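You operate a simulated robot arm through the tools that you are given. There is no shell and no other tool.

You are at the controls of a simulated robot arm. One attempt, no reset.

TASK
Count 10 pegs into cup 75 at the peg feeder.
Fine: cup on the cup slide, slide pushed in; one press gives what the peg knob shows, eight at most; draw the slide out at the end and leave the cup on it. Where these are worked on the way, their far stop is far enough and under half their travel is too little: cup slide.

It is judged by the outcome, as a careful person would: the job done as asked, and still so three seconds after it is handed in. It fails if anything else is knocked over, pushed out of place, dropped, spilled or broken.

THE ROBOT
A 6-joint arm with a three-finger gripper, fixed in place. Base frame: the origin is at the foot of the arm, x ahead of it, y to its left, z up. Units: mm, rad, N and s.
Its first joint turns from -2.897 to 2.897 rad. Payload 4.89 kg.
The tool frame sits at the grasp point between the pads (the TCP): z along the fingers, y along the line on which they close. The tips reach 30 mm beyond it. The gripper opens to 164 mm. The gripper's body begins 125 mm behind the TCP.
Orientation is that of the tool frame in the base frame, as a unit quaternion [x, y, z, w]. With the fingers straight down and closing along the base's y, the tool's x points along the base's -x, its y along +y and its z along -z.

THE INTERFACE
- The arm moves only by the tool jog_arm. Its argument "series" is one flat list of numbers, 7 for each row, row after row: the shift along the tool's x, y, z in mm, then the turn, a rotation vector about the tool's x, y, z in degrees, then the closure in counts, from 0 (fully open) to 255 (shut). In form: [x, y, z, rx, ry, rz, jaw, x, y, z, rx, ry, rz, jaw, ...]. A call has 1 to 20 rows; each row shifts and turns the commanded pose from where the row before left it, along the tool's axes as they then stand. Rows are played at 5 a second. More than 50 mm and 0.15 rad between two rows, or a gripper value outside its range, and nothing of the call is played. A pose out of reach is approached as far as the arm can. The call stops where the force on the tool passes 60 N (or 10 N more than at its start, if that is more) or the arm is blocked; 0.2 s more then pass. Each finger travels about 108 mm/s and halts on what it meets, pressing with about 23 N; the grip force reading is that of the motor and also rises with nothing between the fingers. The clock runs only during rows and for 0.2 s after the last one: add rows that do not move to give the fingers time. The reply holds the time, the measured pose of the TCP, the force on the tool along the base axes, the opening and the grip force, in the units named above and with some noise, with the torque about the TCP (base axes, N m) and any sound that the robot's microphone picked up, and new pictures: "pictures" is both (left out), scene, wrist or none.
- Cameras (640 x 400 px; columns grow to the right, rows downward): "scene" is fixed at [218.4, -649.9, 1446]; the picture's right is [0.52, -0.85, 0.00], its down [-0.38, -0.23, -0.89] and it looks along [0.76, 0.46, -0.45] (base axes); focal length 346 px, centre (320, 200). "wrist" rides on the gripper at [76, -2, -152] in the tool frame; the picture's right is [0.02, 1.00, 0.00], its down [-0.88, 0.02, -0.47] and it looks along [-0.47, 0.01, 0.88] (tool axes); focal length 247 px, centre (320, 200).
- raise_lower(by): slides the trunk up (or, below 0, down) by that many mm; the arm rides with it, the base frame stays. It gives what a move gives, with no picture.
- point_at(camera, pixels): for up to 12 pixels [column, row] of the newest picture of that camera ("zoom" is the newest enlarged one), the place [x, y, z] in the base frame of the surface seen there, good to about 2 mm. The clock stands still meanwhile.
- zoom(camera, box): a new picture of the part [left, top, right, bottom] of that camera's present view, enlarged. The clock stands still meanwhile.
- job_done(): hands the job in; it is judged then, once.

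Open the gripper and draw the arm clear of the work before you hand the job in, unless the task says otherwise.

The tools are called after "Call:" as name(argument=value, ...) on one line, values as JSON. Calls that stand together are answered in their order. jog_arm: Moves the arm, as the interface text tells. Its arguments: {"type":"object","properties":{"series":{"type":"array"},"pictures":{"type":"string","enum":["both","scene","wrist","none"]}},"required":["series"]} The other tools are called the same way: raise_lower (by) slides the trunk up or down; point_at (camera, pixels) gives the place of the surface under pixels of a picture; zoom (camera, box) takes an enlarged picture of a part of a camera's view; job_done () hands the job in.

At the start:

```text
t: 0.0
position: [622.9, -244.1, 1211.0]
orientation: [-0.001, 1.0, 0.0, 0.0]
ft_force: [0.3, -0.7, 0.2]
moment: [-0.02, -0.01, 0.01]
width: 164.1
grasp_force: 0.0
trunk travel left (down, up): [-175.0, 215.0]
```

scene: 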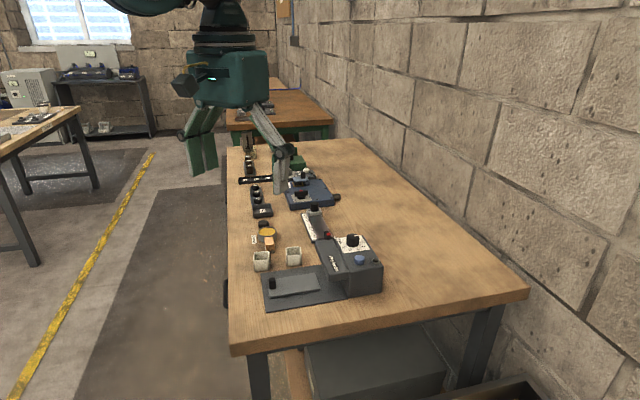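
wrist: 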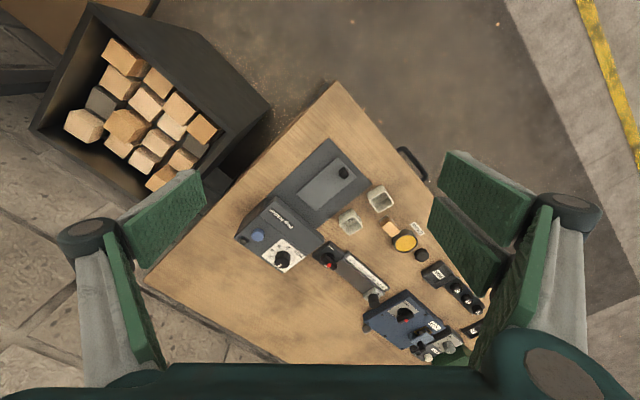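

The peg feeder is the grey machine near scene (350,270), with two cups near (262,260) and (293,256). I'll zoom in on it from both cameras.

Call:
zoom(camera="scene", box=[230, 190, 410, 315])

Call:
zoom(camera="wrist", box=[220, 130, 440, 290])

```text
3.20 times, centred on (320, 252) of scene
```

zoom: 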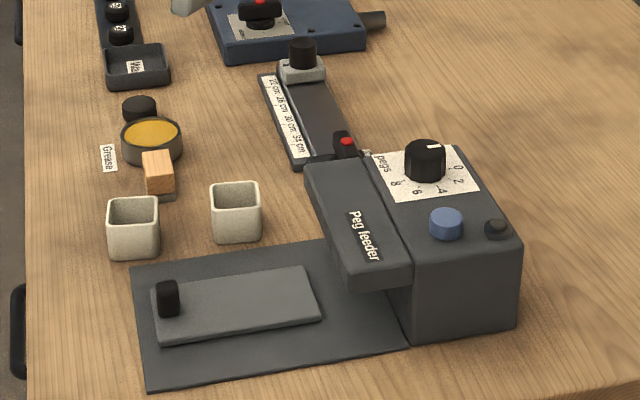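

```text
2.50 times, centred on (330, 210) of wrist
```

zoom: 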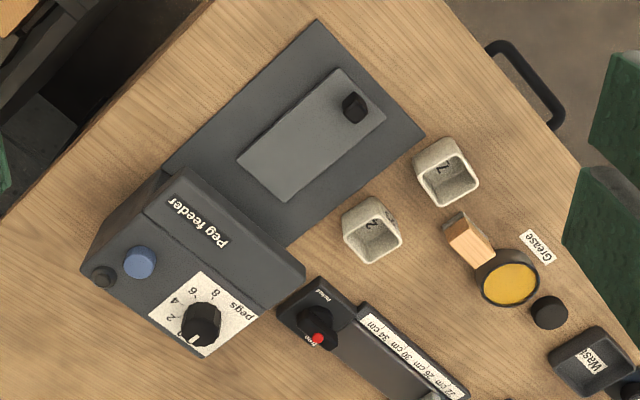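

I'll measure the parts in the zoomed wrist picture: the cups, the slide and its knob, the peg dial and the buttons.

Call:
point_at(camera="zoom", pixels=[[354, 105], [340, 72], [385, 122], [285, 200], [238, 157], [200, 322], [196, 342], [138, 260], [104, 275], [425, 133], [318, 20], [290, 245]])

Call:
point_at(camera="wrist", pixels=[[379, 200], [350, 222], [384, 188], [371, 210], [353, 211], [343, 218], [345, 234], [360, 229], [245, 215], [300, 255], [320, 244], [340, 280]])

```text
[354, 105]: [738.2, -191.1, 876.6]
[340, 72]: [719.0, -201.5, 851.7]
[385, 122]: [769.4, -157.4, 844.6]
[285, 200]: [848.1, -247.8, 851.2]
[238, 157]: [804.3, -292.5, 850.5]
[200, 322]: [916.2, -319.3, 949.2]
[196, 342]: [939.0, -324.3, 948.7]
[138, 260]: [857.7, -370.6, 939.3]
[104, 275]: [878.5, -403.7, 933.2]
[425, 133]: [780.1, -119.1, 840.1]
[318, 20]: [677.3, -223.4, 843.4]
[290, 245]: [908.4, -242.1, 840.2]
```

```text
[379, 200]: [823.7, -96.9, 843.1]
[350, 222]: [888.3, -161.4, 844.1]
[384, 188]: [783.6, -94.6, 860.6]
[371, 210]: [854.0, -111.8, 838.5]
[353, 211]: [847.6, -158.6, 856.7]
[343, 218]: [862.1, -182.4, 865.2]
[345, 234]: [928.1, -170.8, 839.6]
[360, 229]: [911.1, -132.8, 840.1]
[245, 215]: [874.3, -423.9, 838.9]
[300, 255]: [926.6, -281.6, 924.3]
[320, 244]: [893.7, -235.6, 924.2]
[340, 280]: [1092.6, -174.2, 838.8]
```

The cups are around (825,-100) and (885,-165), with the table at z≈839. I'll move closer above them to read the numbers, keeping the tips near z 1000.

Call:
jog_arm(series=[-20.5, 19, 30, 0, 0, 0, 0, -20.5, 19, 30, 0, 0, 0, 0, -20.5, 19, 30, 0, 0, 0, 0, -20.5, 19, 30, 0, 0, 0, 0, -20.5, 19, 30, 0, 0, 0, 0, -20.5, 19, 30, 0, 0, 0, 0, 0, 0, 0, 0, 0, 0, 0])

```text
t: 1.6
position: [746.2, -128.2, 1030.0]
orientation: [0.0, 1.0, 0.0, 0.0]
ft_force: [1.3, 0.4, 0.0]
moment: [0.0, 0.1, -0.05]
width: 164.0
grasp_force: 0.0
trunk travel left (down, up): [-175.0, 215.0]
```

scene: 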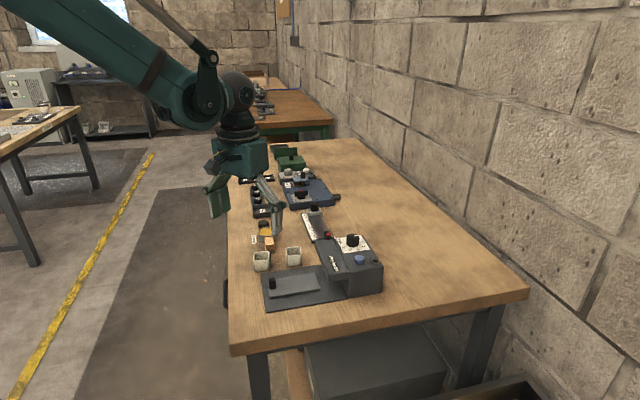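
wrist: 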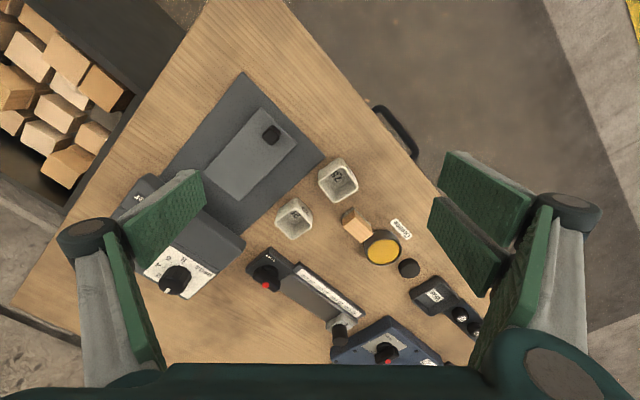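

The cups sit at wrist (338,182) and (293,217). I'll zoom in to read their labels.

Call:
zoom(camera="wrist", box=[260, 150, 372, 250])

Call:
zoom(camera="wrist", box=[110, 60, 330, 310])

```text
4.00 times, centred on (316, 200) of wrist
```

zoom: 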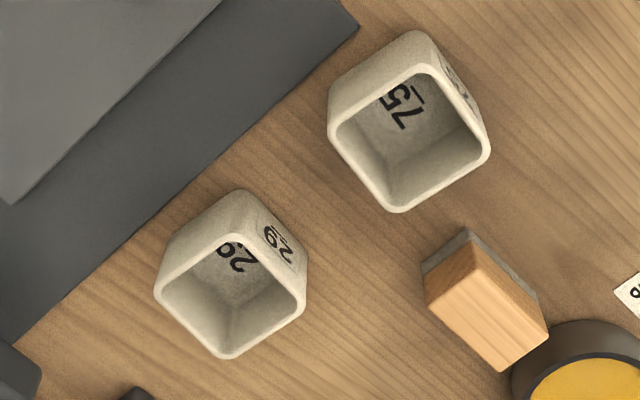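

```text
1.60 times, centred on (220, 185) of wrist
```

zoom: 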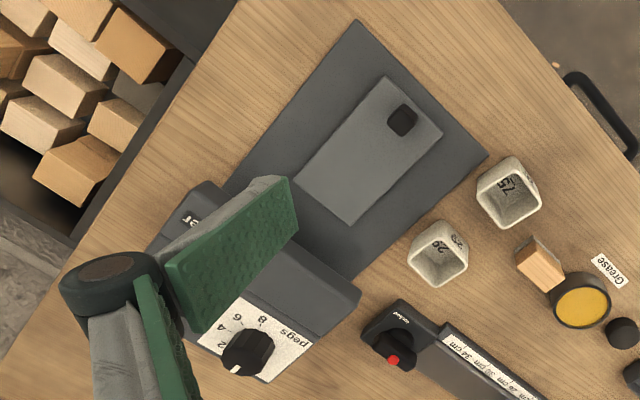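

Cup 75 is the upper right one. I'll measure its rim and base in a fresh zoom.

Call:
zoom(camera="wrist", box=[308, 148, 372, 210])

```text
6.45 times, centred on (340, 179) of wrist
```

zoom: 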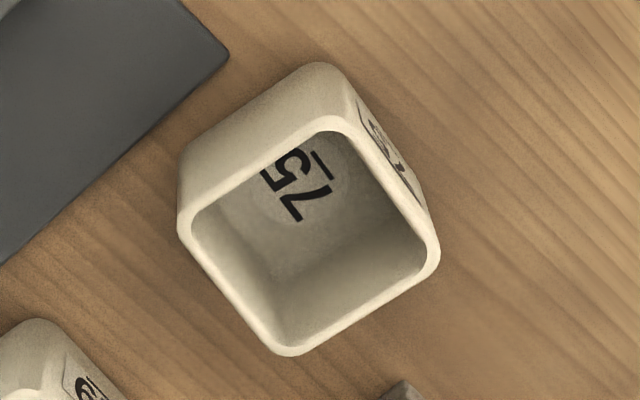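

Call:
point_at(camera="zoom", pixels=[[186, 222], [342, 124], [434, 256], [284, 350], [265, 165], [398, 180], [364, 308], [225, 295], [320, 70], [180, 180], [310, 240], [420, 190]])

Call:
zoom(camera="wrist", box=[190, 70, 330, 210])

```text
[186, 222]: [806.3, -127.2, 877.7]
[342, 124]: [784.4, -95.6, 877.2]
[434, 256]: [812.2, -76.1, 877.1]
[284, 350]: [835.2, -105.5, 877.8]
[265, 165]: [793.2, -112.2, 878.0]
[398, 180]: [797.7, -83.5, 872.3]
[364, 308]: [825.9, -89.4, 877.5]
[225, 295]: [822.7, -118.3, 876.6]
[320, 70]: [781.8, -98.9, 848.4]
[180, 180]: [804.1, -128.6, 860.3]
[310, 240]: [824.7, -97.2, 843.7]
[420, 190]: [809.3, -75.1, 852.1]
```

```text
2.86 times, centred on (260, 140) of wrist
```

zoom: 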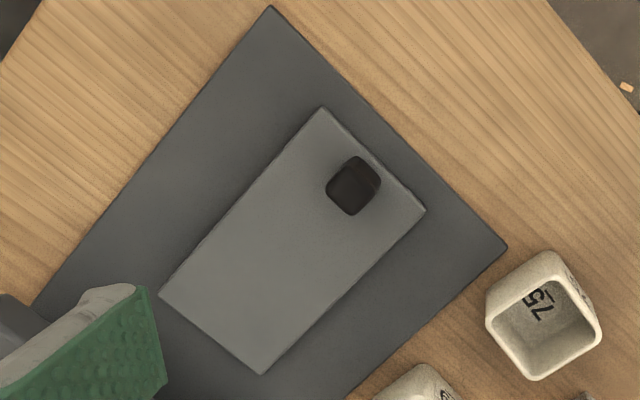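

Call:
point_at(camera="zoom", pixels=[[322, 110], [423, 211], [263, 371], [162, 294], [348, 190], [330, 185], [353, 212], [366, 160], [270, 8], [505, 245], [240, 240], [378, 185]])

Call:
zoom(camera="scene", box=[250, 220, 400, 315])

```text
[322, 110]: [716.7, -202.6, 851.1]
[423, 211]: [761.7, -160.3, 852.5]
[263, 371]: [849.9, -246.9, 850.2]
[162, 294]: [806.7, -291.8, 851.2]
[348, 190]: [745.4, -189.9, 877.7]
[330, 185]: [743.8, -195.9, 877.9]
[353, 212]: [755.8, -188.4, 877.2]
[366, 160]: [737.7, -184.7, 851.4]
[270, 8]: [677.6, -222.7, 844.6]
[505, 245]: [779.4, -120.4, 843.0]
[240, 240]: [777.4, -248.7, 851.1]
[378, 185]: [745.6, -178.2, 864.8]
```

```text
4.21 times, centred on (325, 268) of scene
```

zoom: 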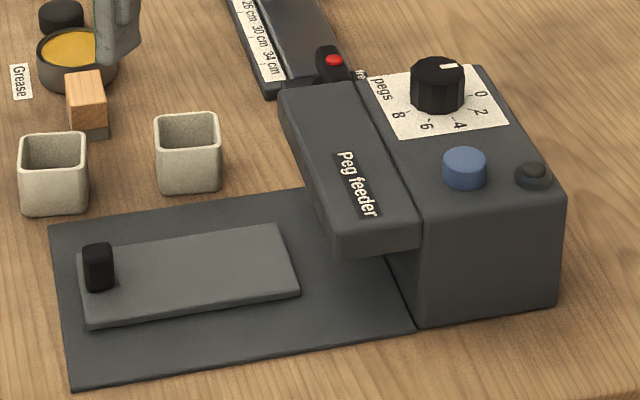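

Call:
point_at(camera="zoom", pixels=[[285, 92], [362, 84], [335, 230], [418, 240], [338, 255], [412, 328], [393, 270], [440, 65], [465, 155], [534, 167], [557, 200], [484, 70]])

Call:
point_at(camera="scene", pixels=[[354, 235], [352, 240], [360, 259], [376, 261]])

```text
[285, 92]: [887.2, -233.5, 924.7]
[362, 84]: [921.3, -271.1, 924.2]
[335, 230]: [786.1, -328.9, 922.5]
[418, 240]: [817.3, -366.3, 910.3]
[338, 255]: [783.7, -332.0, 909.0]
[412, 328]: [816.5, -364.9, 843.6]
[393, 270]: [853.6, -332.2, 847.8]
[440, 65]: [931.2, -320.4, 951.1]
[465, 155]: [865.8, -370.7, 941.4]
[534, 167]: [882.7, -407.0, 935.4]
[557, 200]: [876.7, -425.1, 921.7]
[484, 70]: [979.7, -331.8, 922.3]
```

```text
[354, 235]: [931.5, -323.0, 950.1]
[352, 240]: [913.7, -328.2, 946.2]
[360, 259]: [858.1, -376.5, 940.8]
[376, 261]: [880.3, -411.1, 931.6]
```

The slide plate is at z 851 with its axis along base (0.71,-0.71). The feeder nose overhangs it and the dial appears to be at 0. I'll move above the feeder top to read the dial and the buttons.

Call:
jog_arm(series=[-17.3, -36, -5, 0, 0, 0, 0, -17.3, -36, -5, 0, 0, 0, 0, -17.3, -36, -5, 0, 0, 0, 0, -17.3, -36, -5, 0, 0, 0, 0, -17.3, -36, -5, 0, 0, 0, 0, -17.3, -36, -5, 0, 0, 0, 0, 0, 0, 0, 0, 0, 0, 0])

Call:
zoom(camera="wrist", box=[220, 110, 440, 290])

```text
t: 3.2
position: [849.8, -346.1, 1060.7]
orientation: [0.0, 1.0, -0.001, 0.0]
ft_force: [-0.1, -0.8, 0.8]
moment: [0.05, 0.06, 0.02]
width: 163.7
grasp_force: 0.0
trunk travel left (down, up): [-175.0, 215.0]
```

scene: 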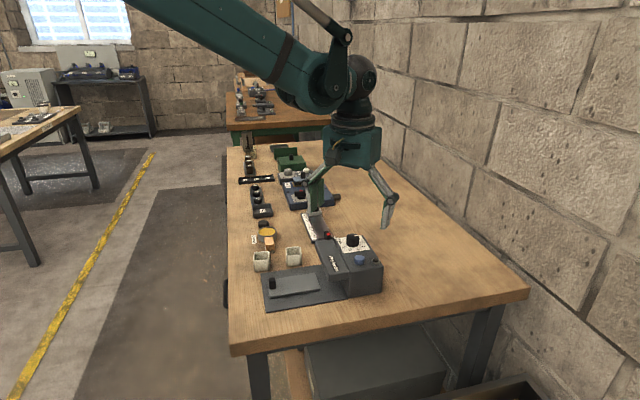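
wrist: 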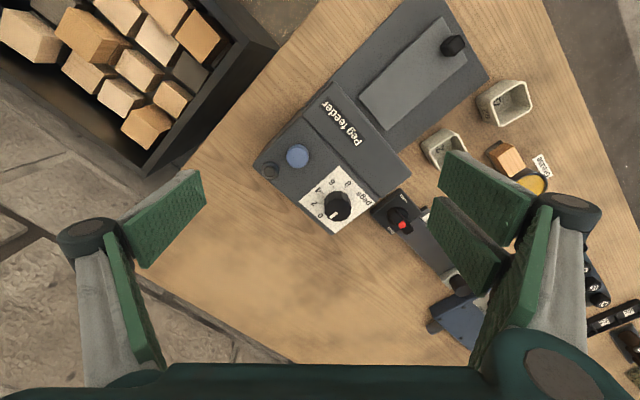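

```text
2.22 times, centred on (330, 200) of wrist
```

zoom: 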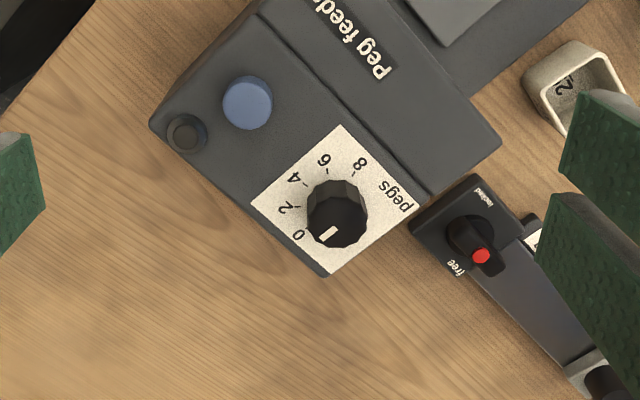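

Call:
zoom(camera="wrist", box=[300, 158, 380, 238])

Call:
zoom(camera="wrist", box=[250, 130, 330, 190])

```text
5.00 times, centred on (340, 198) of wrist
```

zoom: 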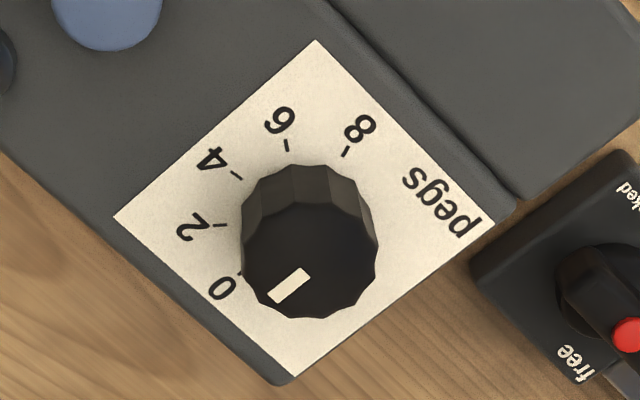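

```text
6.67 times, centred on (290, 160) of wrist
```

zoom: 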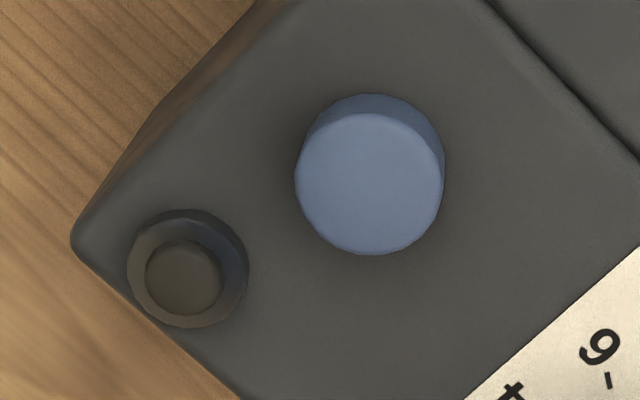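

The small black part looks like an indicator lamp. I'll measure the dial ticks, knob top and pointer, then the blue button.

Call:
zoom(camera="wrist", box=[300, 158, 380, 238])

Call:
point_at(camera="zoom", pixels=[[239, 273], [219, 225], [236, 175], [287, 145], [346, 152], [246, 250], [372, 250], [305, 200], [305, 315], [278, 296], [302, 274], [310, 258]])

Call:
point_at(camera="wrist", pixels=[[297, 157], [288, 157], [305, 157], [297, 149], [297, 164], [337, 203], [328, 206], [347, 206], [337, 197], [337, 219], [301, 190], [320, 220]])

```text
5.00 times, centred on (340, 198) of wrist
```

zoom: 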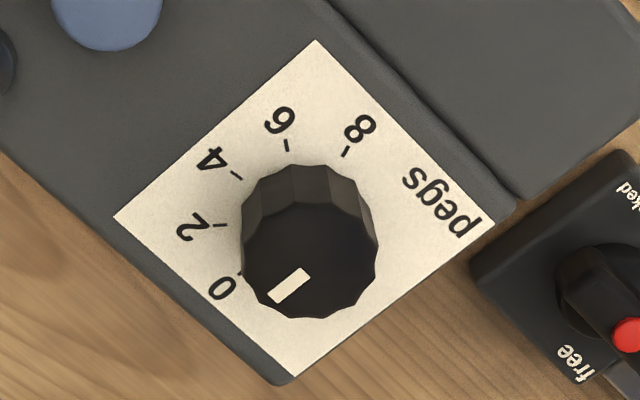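

```text
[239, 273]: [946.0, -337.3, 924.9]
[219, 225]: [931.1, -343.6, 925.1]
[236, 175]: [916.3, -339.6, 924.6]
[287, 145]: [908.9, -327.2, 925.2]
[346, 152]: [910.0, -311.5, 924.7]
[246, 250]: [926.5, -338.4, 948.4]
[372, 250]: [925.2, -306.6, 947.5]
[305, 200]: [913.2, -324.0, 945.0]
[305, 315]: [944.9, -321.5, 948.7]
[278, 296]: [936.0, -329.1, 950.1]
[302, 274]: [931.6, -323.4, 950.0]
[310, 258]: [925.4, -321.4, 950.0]
```

```text
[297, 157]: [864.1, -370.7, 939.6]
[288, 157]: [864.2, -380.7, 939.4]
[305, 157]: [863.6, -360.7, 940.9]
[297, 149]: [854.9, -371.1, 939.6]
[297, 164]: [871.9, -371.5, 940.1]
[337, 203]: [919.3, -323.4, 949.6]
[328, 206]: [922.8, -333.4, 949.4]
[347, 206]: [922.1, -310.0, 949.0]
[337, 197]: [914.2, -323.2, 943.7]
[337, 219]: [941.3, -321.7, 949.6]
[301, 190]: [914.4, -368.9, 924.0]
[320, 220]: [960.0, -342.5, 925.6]
```

The dial centre is near (929,-322), top z 950, with ticks about 42° apart clockwise (0→8); the pointer is at 0. I'll set 4 first and 6 later (4+6=10). Next I go above the dial, part-close the fingers and pre-rotate by -42°.

Call:
jog_arm(series=[-39.6, 11.8, 0, 0, 0, 0, 100, -39.6, 11.8, 10, 0, 0, 0, 146, 0, 0, 20, 0, 0, -8.4, 146, 0, 0, 0, 0, 0, -8.4, 146, 0, 0, 0, 0, 0, -8.4, 146, 0, 0, 0, 0, 0, -8.4, 146, 0, 0, 0, 0, 0, -8.4, 146, 0, 0, 0, 0, 0, 0, 146])

```text
t: 5.0
position: [929.1, -322.5, 1031.1]
orientation: [-0.359, 0.933, 0.0, 0.0]
ft_force: [0.3, 0.5, -0.8]
moment: [-0.02, 0.0, 0.01]
width: 70.1
grasp_force: 0.0
trunk travel left (down, up): [-175.0, 215.0]
```

scene: 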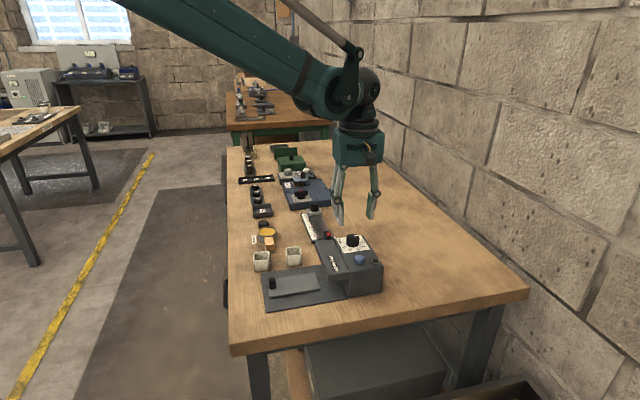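
wrist: 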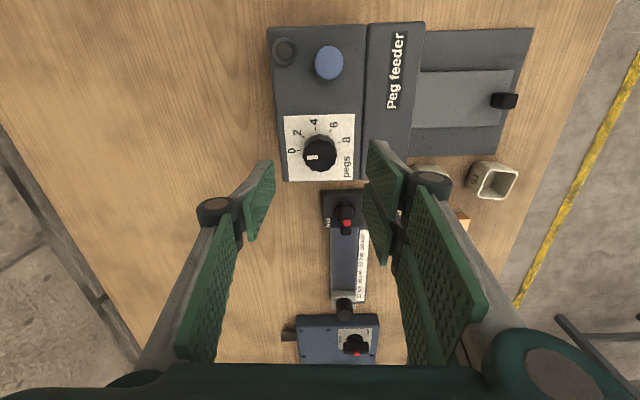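

The arm is over the dial and the picture is aligned with the feeder. I'll recheck the knob centre from this view before descending.

Call:
zoom(camera="wrist", box=[280, 110, 360, 190])

Call:
point_at(camera="wrist", pixels=[[304, 155], [334, 155], [319, 146], [319, 168], [319, 155], [346, 223], [345, 212], [338, 260], [365, 340]])

```text
5.00 times, centred on (320, 150) of wrist
```

zoom: 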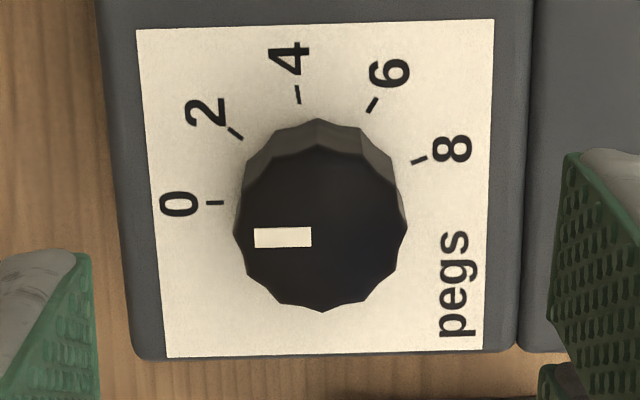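

```text
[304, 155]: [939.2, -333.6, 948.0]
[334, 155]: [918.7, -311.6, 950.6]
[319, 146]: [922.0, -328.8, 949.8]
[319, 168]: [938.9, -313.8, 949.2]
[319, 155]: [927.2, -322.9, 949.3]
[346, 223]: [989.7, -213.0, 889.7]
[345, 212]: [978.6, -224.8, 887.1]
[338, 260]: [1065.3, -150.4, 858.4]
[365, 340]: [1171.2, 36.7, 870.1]
```

The knob centre is confirmed at about (928.5,-322). I descend to TCP z ≈ 959 and close gently on the knob.

Call:
jog_arm(series=[0, 0, 36, 0, 0, 0, 146, 0, 0, 36, 0, 0, 0, 146, 0, 0, 0, 0, 0, 0, 146, 0, 0, 0, 0, 0, 0, 185, 0, 0, 0, 0, 0, 0, 215, 0, 0, 0, 0, 0, 0, 215])

```text
t: 6.4
position: [928.3, -323.2, 959.3]
orientation: [-0.358, 0.934, 0.0, 0.0]
ft_force: [-5.9, 1.4, -0.1]
moment: [0.07, 0.22, 0.01]
width: 33.3
grasp_force: 45.1
trunk travel left (down, up): [-175.0, 215.0]
```

scene: 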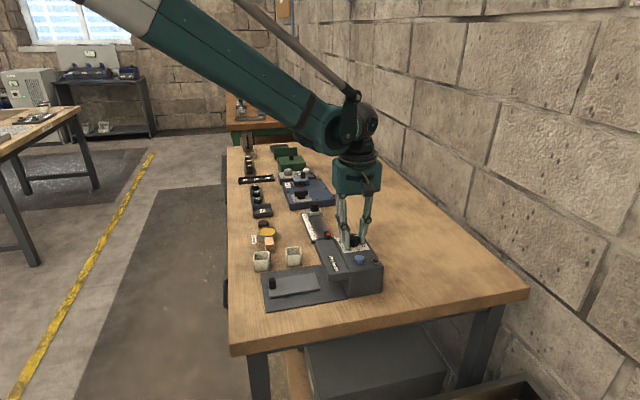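
wrist: 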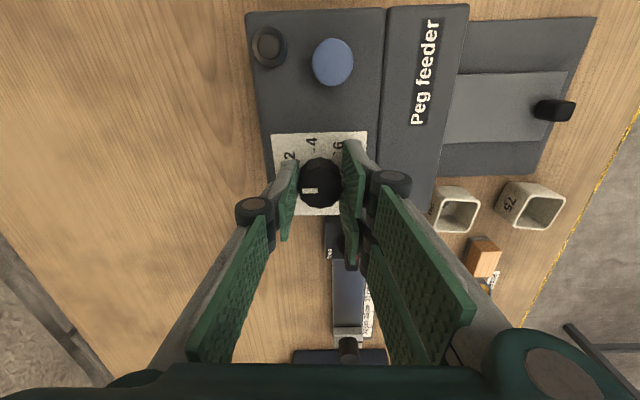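

The knob is gripped (33.3 mm). I turn it clockwise, first by 42°, and check.

Call:
jog_arm(series=[0, 0, 0, 0, 0, 8.4, 215, 0, 0, 0, 0, 0, 8.4, 215, 0, 0, 0, 0, 0, 8.4, 215, 0, 0, 0, 0, 0, 8.4, 215, 0, 0, 0, 0, 0, 8.4, 215, 0, 0, 0, 0, 0, 0, 215], pictures="wrist")

Call:
zoom(camera="wrist", box=[270, 110, 370, 220])

```text
t: 7.8
position: [928.7, -320.7, 959.1]
orientation: [0.0, 1.0, 0.0, 0.0]
ft_force: [-20.4, 17.0, -17.5]
moment: [0.45, 0.49, 0.06]
width: 32.9
grasp_force: 44.6
trunk travel left (down, up): [-175.0, 215.0]
```

wrist: 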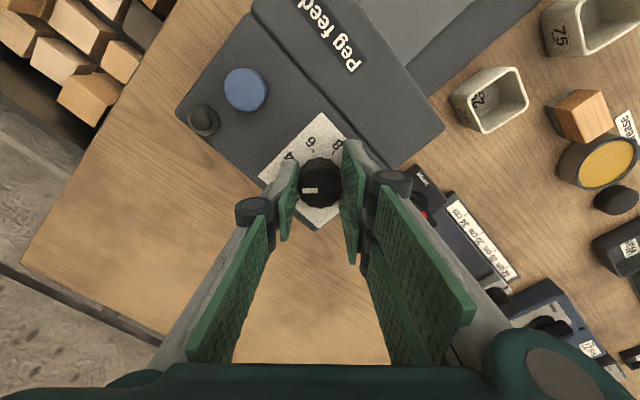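

```text
3.64 times, centred on (320, 165) of wrist
```

zoom: 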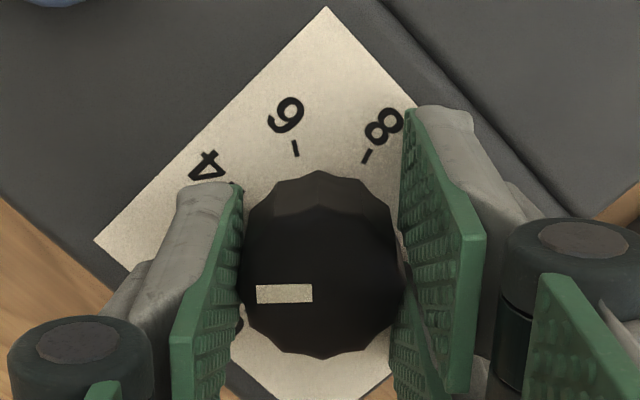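

The knob follows (pointer moving with the tool). I relieve the small side load and turn a further 42° to bring the pointer onto 4.

Call:
jog_arm(series=[0.8, 1.4, 0.5, 0, 0, 0, 215, 0, 0, 0, 0, 0, 8.4, 215, 0, 0, 0, 0, 0, 8.4, 215, 0, 0, 0, 0, 0, 8.4, 215, 0, 0, 0, 0, 0, 8.4, 215, 0, 0, 0, 0, 0, 8.4, 215, 0, 0, 0, 0, 0, 0, 215], pictures="wrist")

Call:
zoom(camera="wrist", box=[270, 110, 370, 220])

```text
t: 9.4
position: [928.1, -319.9, 959.7]
orientation: [0.359, 0.933, 0.0, 0.0]
ft_force: [19.4, 2.4, 7.7]
moment: [0.06, -0.65, 0.08]
width: 32.8
grasp_force: 45.0
trunk travel left (down, up): [-175.0, 215.0]
```

wrist: 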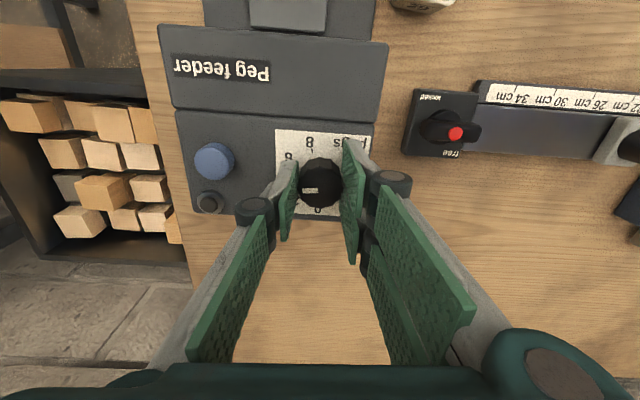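

```text
3.64 times, centred on (320, 165) of wrist
```

zoom: 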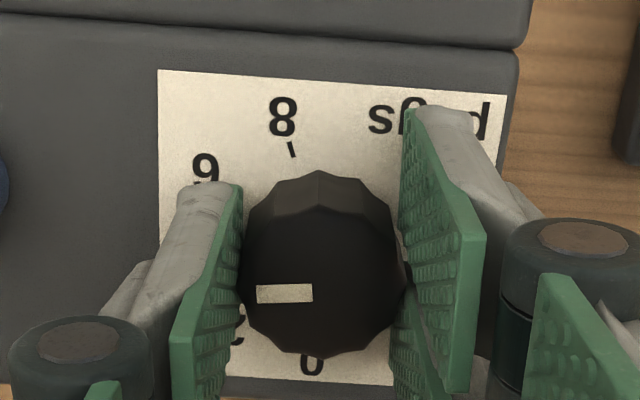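

The pointer now faces the left finger, where 4 should be. I release, lift off and check the setting.

Call:
jog_arm(series=[0, 0, 0, 0, 0, 0, 170, 0, 0, 0, 0, 0, 0, 146, 0, 0, 0, 0, 0, 0, 146, 0, 0, -30, 0, 0, 0, 146, 0, 0, -40, 0, 0, 0, 146, 0, 0, 0, 0, 0, 0, 146], pictures="wrist")

Call:
zoom(camera="wrist", box=[270, 110, 370, 200])

```text
t: 10.8
position: [928.8, -321.3, 1032.4]
orientation: [0.359, 0.933, 0.0, 0.0]
ft_force: [0.7, -0.3, 0.4]
moment: [-0.03, -0.02, 0.03]
width: 70.1
grasp_force: 0.1
trunk travel left (down, up): [-175.0, 215.0]
```

wrist: 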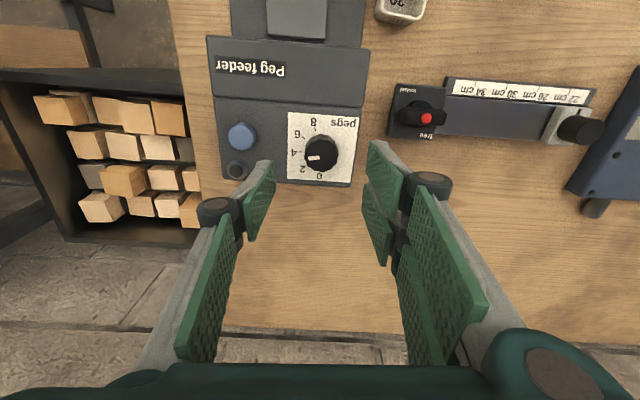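

```text
4.44 times, centred on (320, 155) of wrist
```

zoom: 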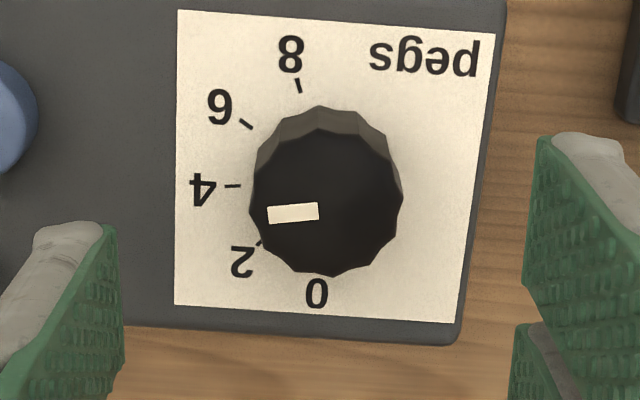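

The pointer reads 4 to the eye. I'll measure its direction exactly.

Call:
point_at(camera="zoom", pixels=[[270, 214], [316, 211], [228, 186], [240, 185], [324, 204], [243, 120], [253, 128], [296, 79], [301, 92]])

```text
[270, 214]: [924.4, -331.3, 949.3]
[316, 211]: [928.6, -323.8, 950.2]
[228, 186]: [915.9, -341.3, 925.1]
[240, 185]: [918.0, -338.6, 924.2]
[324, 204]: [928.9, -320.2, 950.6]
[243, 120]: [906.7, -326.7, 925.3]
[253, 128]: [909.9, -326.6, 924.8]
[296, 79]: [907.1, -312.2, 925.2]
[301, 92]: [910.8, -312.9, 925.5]
```

The pointer is at 4 within a few degrees. Next I'll test the slide's travel empty, so I'll move above the slide knob at (746,-188) with the fingers aligned across the slide.

Call:
jog_arm(series=[0, 0, 0, 0, 0, 2.7, 146, 44.6, -6.7, 0, 0, 0, 0, 146, 44.6, -6.7, 0, 0, 0, 0, 146, 44.6, -6.7, 0, 0, 0, 0, 146, 44.6, -6.7, 0, 0, 0, 0, 146, 44.6, -6.7, 0, 0, 0, 0, 146, 0, 0, 36, 0, 0, 0, 146, 0, 0, 36, 0, 0, 0, 160, 0, 0, 0, 0, 0, 0, 160])

Call:
zoom(camera="wrist", box=[240, 60, 400, 220])

```text
t: 12.8
position: [748.9, -187.5, 956.6]
orientation: [0.38, 0.925, 0.001, 0.0]
ft_force: [-0.5, 0.5, -0.4]
moment: [-0.02, 0.05, 0.01]
width: 61.5
grasp_force: 0.0
trunk travel left (down, up): [-175.0, 215.0]
```

scene: 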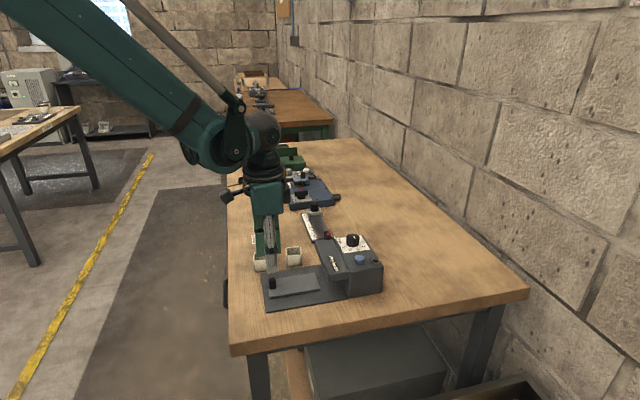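
wrist: 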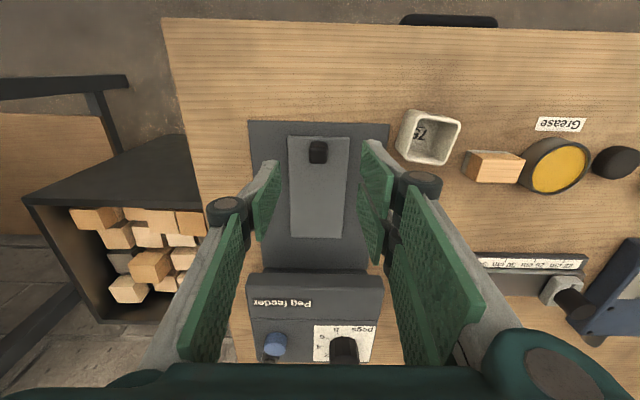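

```text
2.50 times, centred on (320, 140) of wrist
```

zoom: 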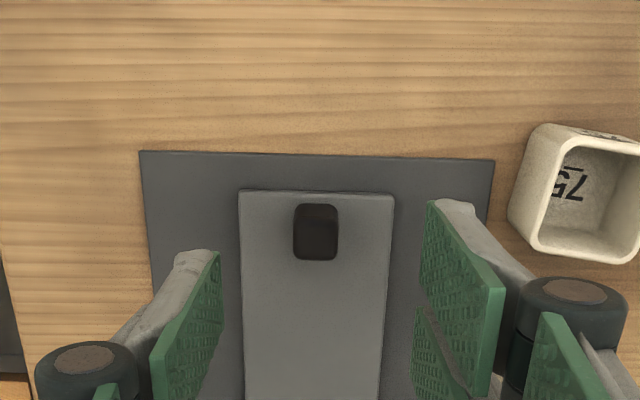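

Call:
point_at(camera="zoom", pixels=[[316, 225], [295, 225], [336, 225], [316, 208], [316, 240], [316, 256], [240, 192], [393, 196]])

```text
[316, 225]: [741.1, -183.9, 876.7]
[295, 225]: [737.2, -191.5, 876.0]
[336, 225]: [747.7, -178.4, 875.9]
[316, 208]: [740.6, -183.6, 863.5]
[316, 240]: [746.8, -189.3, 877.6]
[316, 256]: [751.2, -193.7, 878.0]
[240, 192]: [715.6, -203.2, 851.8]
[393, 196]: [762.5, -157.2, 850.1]
```

The knob centre is (746.3,-189.2); I shift 3 mm across, descend to TCP z≈885 and close on it.

Call:
jog_arm(series=[0, -3, 36, 0, 0, 0, 160, 0, 0, 35.5, 0, 0, 0, 160, 0, 0, 0, 0, 0, 0, 190, 0, 0, 0, 0, 0, 0, 235, 0, 0, 0, 0, 0, 0, 240, 0, 0, 0, 0, 0, 0, 240])

```text
t: 14.2
position: [747.0, -189.1, 882.7]
orientation: [0.381, 0.925, 0.0, 0.0]
ft_force: [19.8, 17.3, -14.2]
moment: [0.24, -0.81, -0.2]
width: 17.7
grasp_force: 45.3
trunk travel left (down, up): [-175.0, 215.0]
```

scene: 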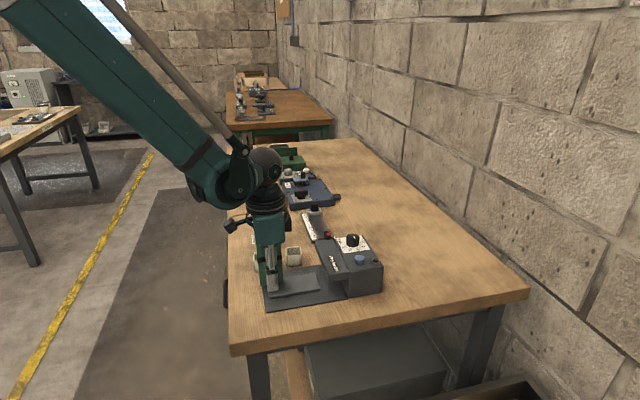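
wrist: 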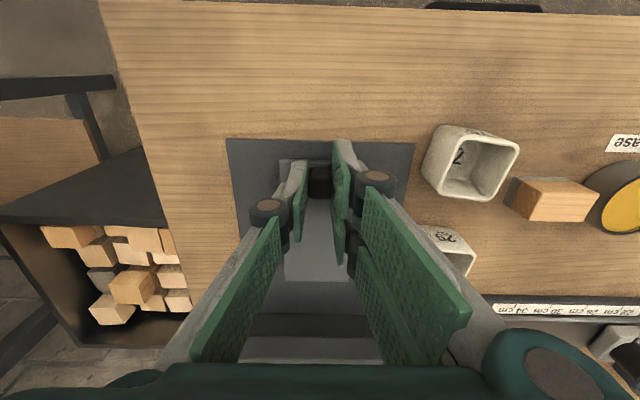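

Knob gripped (17.7 mm). I relieve the side load and push the slide in, empty, in small steps to find its far stop.

Call:
jog_arm(series=[0, 1, 0, 0, 0, 0, 240, -8, 0, 0, 0, 0, 0, 240, -8, 0, 0, 0, 0, 0, 240, -8, 0, 0, 0, 0, 0, 240, -8, 0, 0, 0, 0, 0, 240, -8, 0, 0, 0, 0, 0, 240, -8, 0, 0, 0, 0, 0, 240])

```text
t: 15.8
position: [780.7, -221.9, 884.2]
orientation: [0.38, 0.925, -0.001, 0.0]
ft_force: [23.0, 23.5, -30.4]
moment: [0.83, -0.35, -0.15]
width: 17.7
grasp_force: 44.7
trunk travel left (down, up): [-175.0, 215.0]
```

scene: 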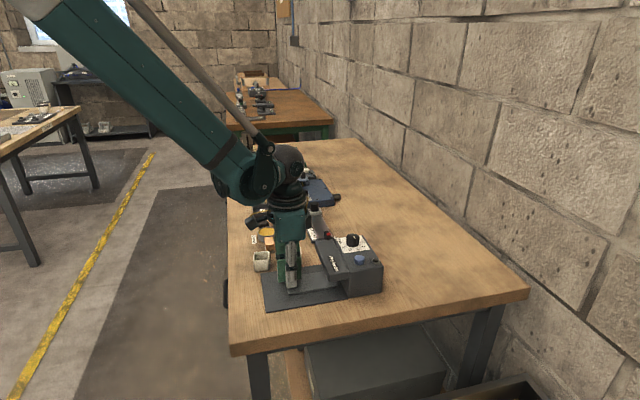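
wrist: 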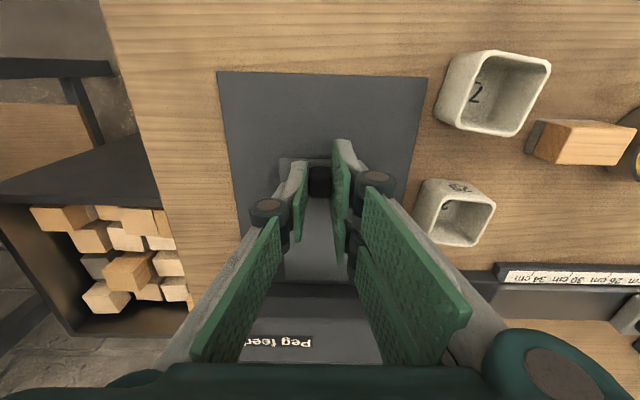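

The slide moved about 47 mm smoothly. I relieve the vertical and side loads and keep pushing.

Call:
jog_arm(series=[0, 1.2, 1, 0, 0, 0, 240, -6, 0, 0, 0, 0, 0, 240, -6, 0, 0, 0, 0, 0, 240, -6, 0, 0, 0, 0, 0, 240, -6, 0, 0, 0, 0, 0, 240, -6, 0, 0, 0, 0, 0, 240, -6, 0, 0, 0, 0, 0, 240, -6, 0, 0, 0, 0, 0, 240, -6, 0, 0, 0, 0, 0, 240])

```text
t: 17.8
position: [813.5, -255.6, 884.5]
orientation: [0.38, 0.925, -0.001, 0.001]
ft_force: [9.9, 20.1, 1.7]
moment: [0.63, -0.21, -0.45]
width: 18.5
grasp_force: 10.9
trunk travel left (down, up): [-175.0, 215.0]
```

scene: 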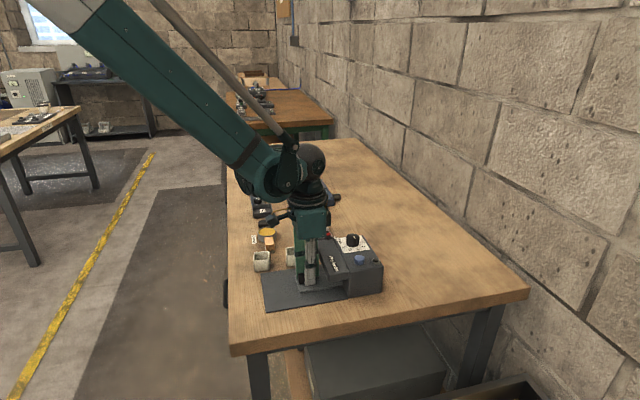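
wrist: 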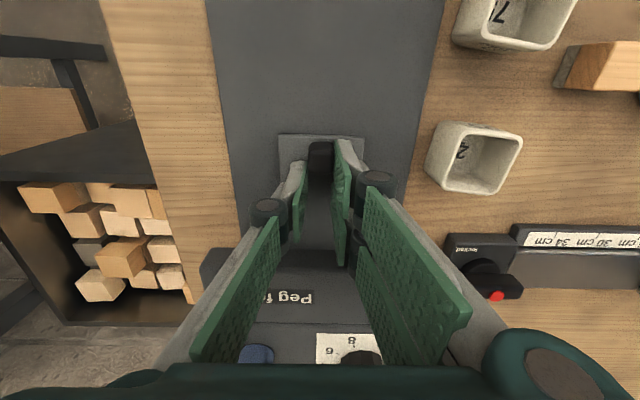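

The fingers seem to have slipped forward along the knob, so the far stop was reached. I open and lift to see where the slide ended.

Call:
jog_arm(series=[0, 0, 0, 0, 0, 0, 200, 0, 0, 0, 0, 0, 0, 165, 0, 0, 0, 0, 0, 0, 160, 15, 0, -35, 0, 0, 0, 160, 35, 0, -35, 0, 0, 0, 160, 20, 0, -20, 0, 0, 0, 160, 0, 0, 0, 0, 0, 0, 160])

Call:
zoom(camera="wrist", box=[220, 60, 420, 260])

```text
t: 19.4
position: [762.3, -207.1, 974.6]
orientation: [0.38, 0.925, -0.001, 0.001]
ft_force: [-0.6, -0.3, 0.7]
moment: [-0.03, -0.15, 0.03]
width: 61.2
grasp_force: 0.1
trunk travel left (down, up): [-175.0, 215.0]
```

scene: 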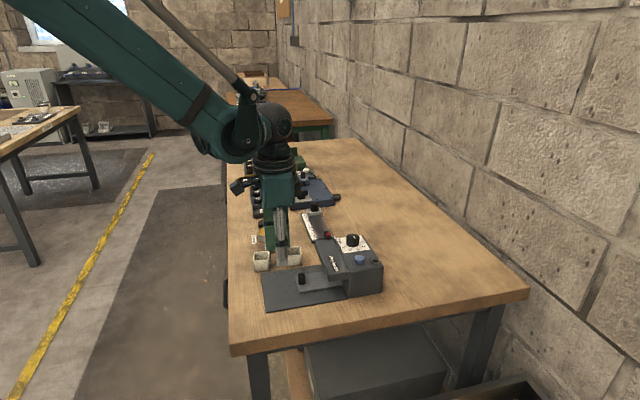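
wrist: 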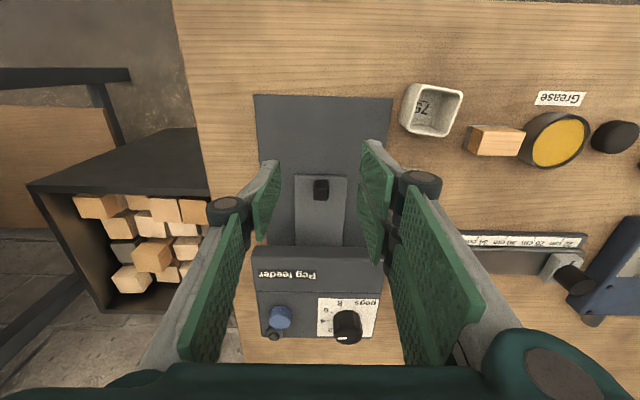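

```text
2.00 times, centred on (320, 160) of wrist
```

zoom: 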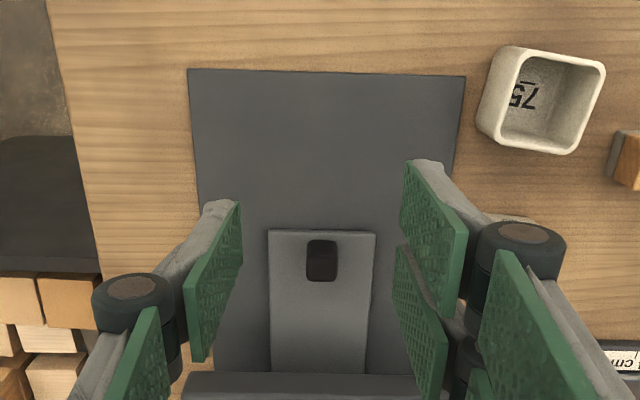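

Call:
point_at(camera="zoom", pixels=[[322, 250], [322, 262], [322, 241], [270, 231], [374, 233], [230, 372], [400, 376], [322, 340]])

Call:
zoom(camera="scene", box=[250, 220, 400, 315])

Call:
zoom(camera="wrist", box=[230, 240, 400, 360])

```text
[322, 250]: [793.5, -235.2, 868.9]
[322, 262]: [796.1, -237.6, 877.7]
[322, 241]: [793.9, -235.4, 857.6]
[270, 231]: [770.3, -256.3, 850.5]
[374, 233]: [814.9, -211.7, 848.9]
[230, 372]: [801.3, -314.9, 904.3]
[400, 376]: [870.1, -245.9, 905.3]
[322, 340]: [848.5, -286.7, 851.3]
```

```text
4.21 times, centred on (325, 268) of scene
```

zoom: 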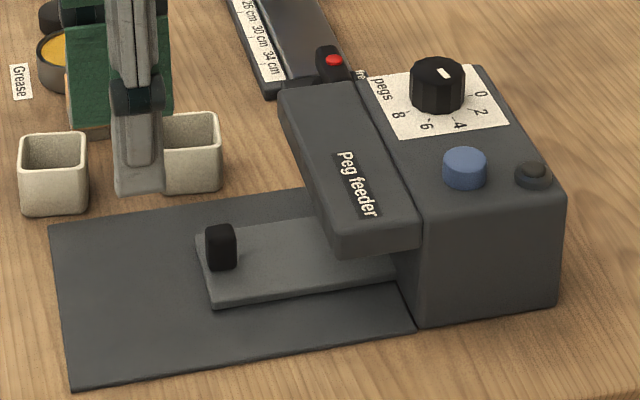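

```text
3.33 times, centred on (315, 300) of wrist
```

zoom: 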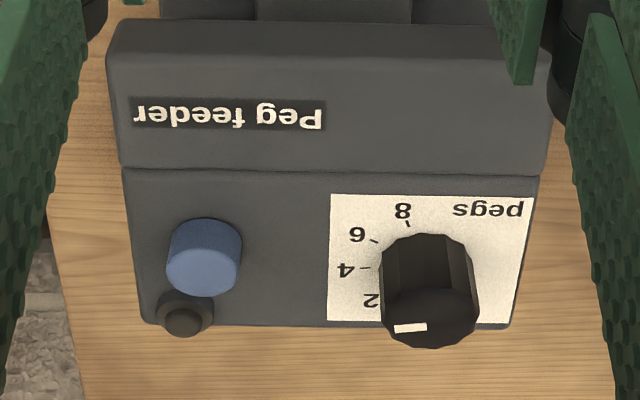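

The slide travelled about 75 mm (outer end from s≈651 to ≈726 along its axis). I'll measure the nose/body seam to find where a cup must sit to be under the nose.

Call:
point_at(camera="zoom", pixels=[[150, 166], [330, 168], [530, 172], [150, 180], [330, 182], [120, 60], [330, 60], [540, 66], [330, 30], [203, 255], [425, 310], [182, 322]])

Call:
zoom(camera="wrist", box=[280, 190, 380, 290])

```text
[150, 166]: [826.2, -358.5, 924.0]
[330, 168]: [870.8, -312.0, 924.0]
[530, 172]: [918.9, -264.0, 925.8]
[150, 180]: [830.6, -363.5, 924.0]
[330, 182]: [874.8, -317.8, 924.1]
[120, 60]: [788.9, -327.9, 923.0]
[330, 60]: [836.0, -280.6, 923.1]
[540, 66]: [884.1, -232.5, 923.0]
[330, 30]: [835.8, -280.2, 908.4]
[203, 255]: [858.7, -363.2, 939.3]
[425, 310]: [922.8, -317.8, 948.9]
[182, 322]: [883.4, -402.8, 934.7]
```

```text
4.00 times, centred on (330, 240) of wrist
```

zoom: 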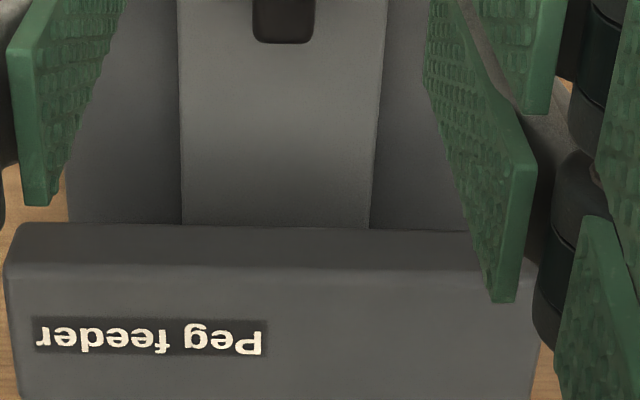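

The nose spans s≈789.5–837 and its underside is at z≈904, so a cup at 739 on the drawn-out slide ends centred under it. I'll confirm the far stop by pushing on the knob's outer face with closed fingers.

Call:
jog_arm(series=[-11, 1, 0, 0, 0, 0, 200, -11, 1, 0, 0, 0, 0, 255, 0, 0, 0, 0, 0, 0, 255, 0, 0, 45, 0, 0, 0, 255, 0, 0, 45, 0, 0, 0, 255, -4, 0, 0, 0, 0, 0, 255, -4, 0, 0, 0, 0, 0, 255, -2, 0, 0, 0, 0, 0, 255, -2, 0, 0, 0, 0, 0, 255, -2, 0, 0, 0, 0, 0, 255])

```text
t: 20.6
position: [779.5, -220.5, 903.5]
orientation: [0.38, 0.925, 0.001, 0.001]
ft_force: [-14.1, 2.8, 66.0]
moment: [-0.98, -1.07, 0.05]
width: 0.0
grasp_force: 22.9
trunk travel left (down, up): [-175.0, 215.0]
stopped in row 5: the force on the tool passed its limit at 170 N (the readings are from after the stop); the commanded pose is now the measured one
```

scene: 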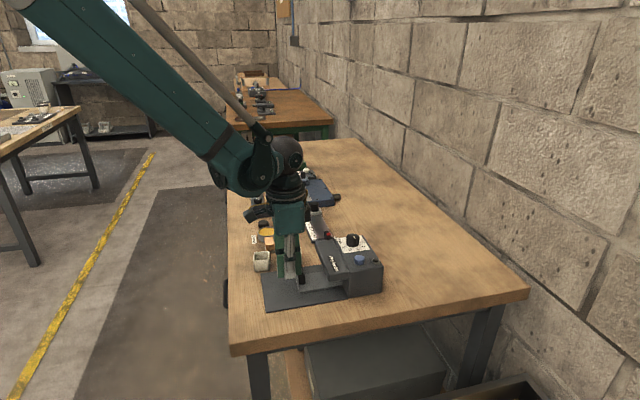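
wrist: 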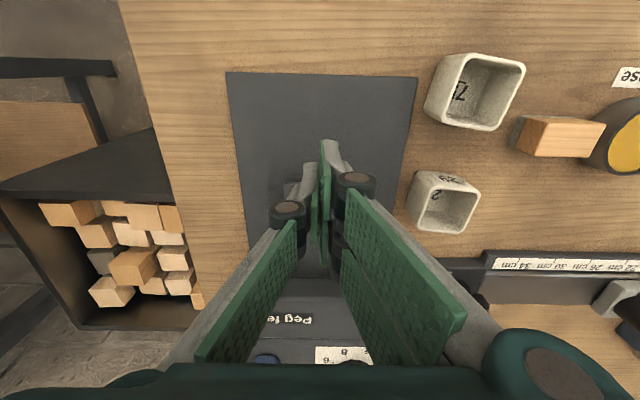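

The closed fingers touched something at tip height ≈873. I back straight up a bit and look.

Call:
zoom(camera="scene", box=[240, 220, 390, 315])

Call:
jog_arm(series=[0, 0, -35, 0, 0, 0, 255, 0, 0, -35, 0, 0, 0, 255, 0, 0, 0, 0, 0, 0, 255])

Call:
zoom(camera="wrist", box=[240, 60, 400, 220])

```text
4.21 times, centred on (315, 268) of scene
```

zoom: 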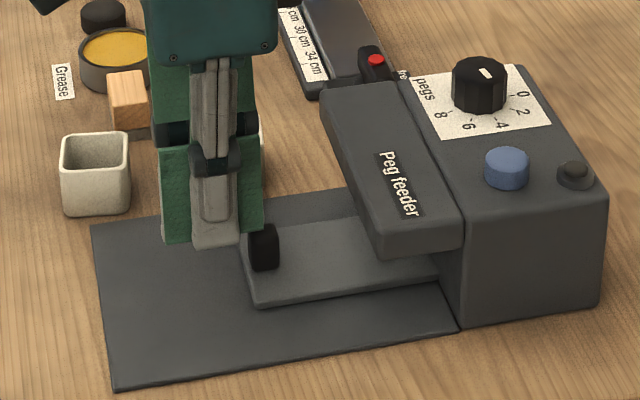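

```text
t: 21.4
position: [782.4, -222.8, 970.7]
orientation: [0.38, 0.925, 0.0, 0.0]
ft_force: [-0.7, -0.4, 1.1]
moment: [-0.05, -0.16, -0.03]
width: 0.1
grasp_force: 22.9
trunk travel left (down, up): [-175.0, 215.0]
```

scene: 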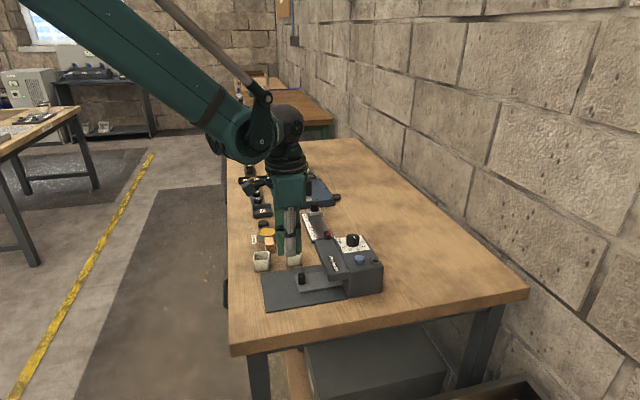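
wrist: 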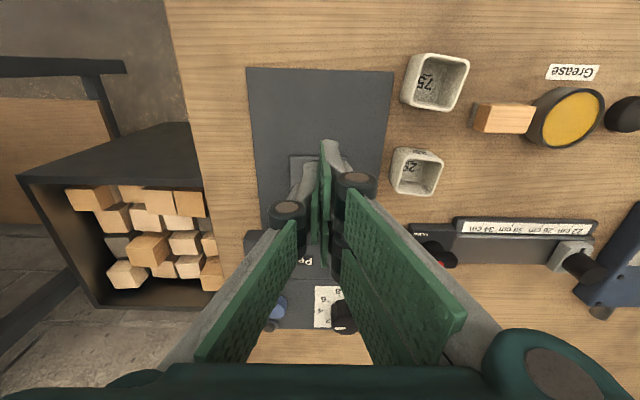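

```text
2.50 times, centred on (320, 140) of wrist
```

zoom: 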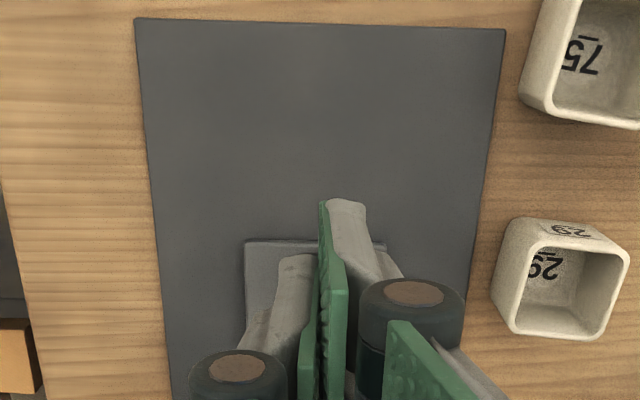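

Contact was with the knob's outer edge, so the finger pads are wider along the slide than I assumed. I'll measure the actual finger outline from the scene camera.

Call:
zoom(camera="scene", box=[240, 190, 390, 310])

```text
3.33 times, centred on (315, 250) of scene
```

zoom: 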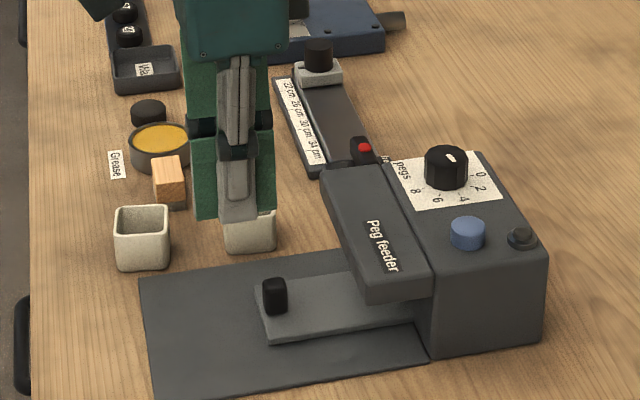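

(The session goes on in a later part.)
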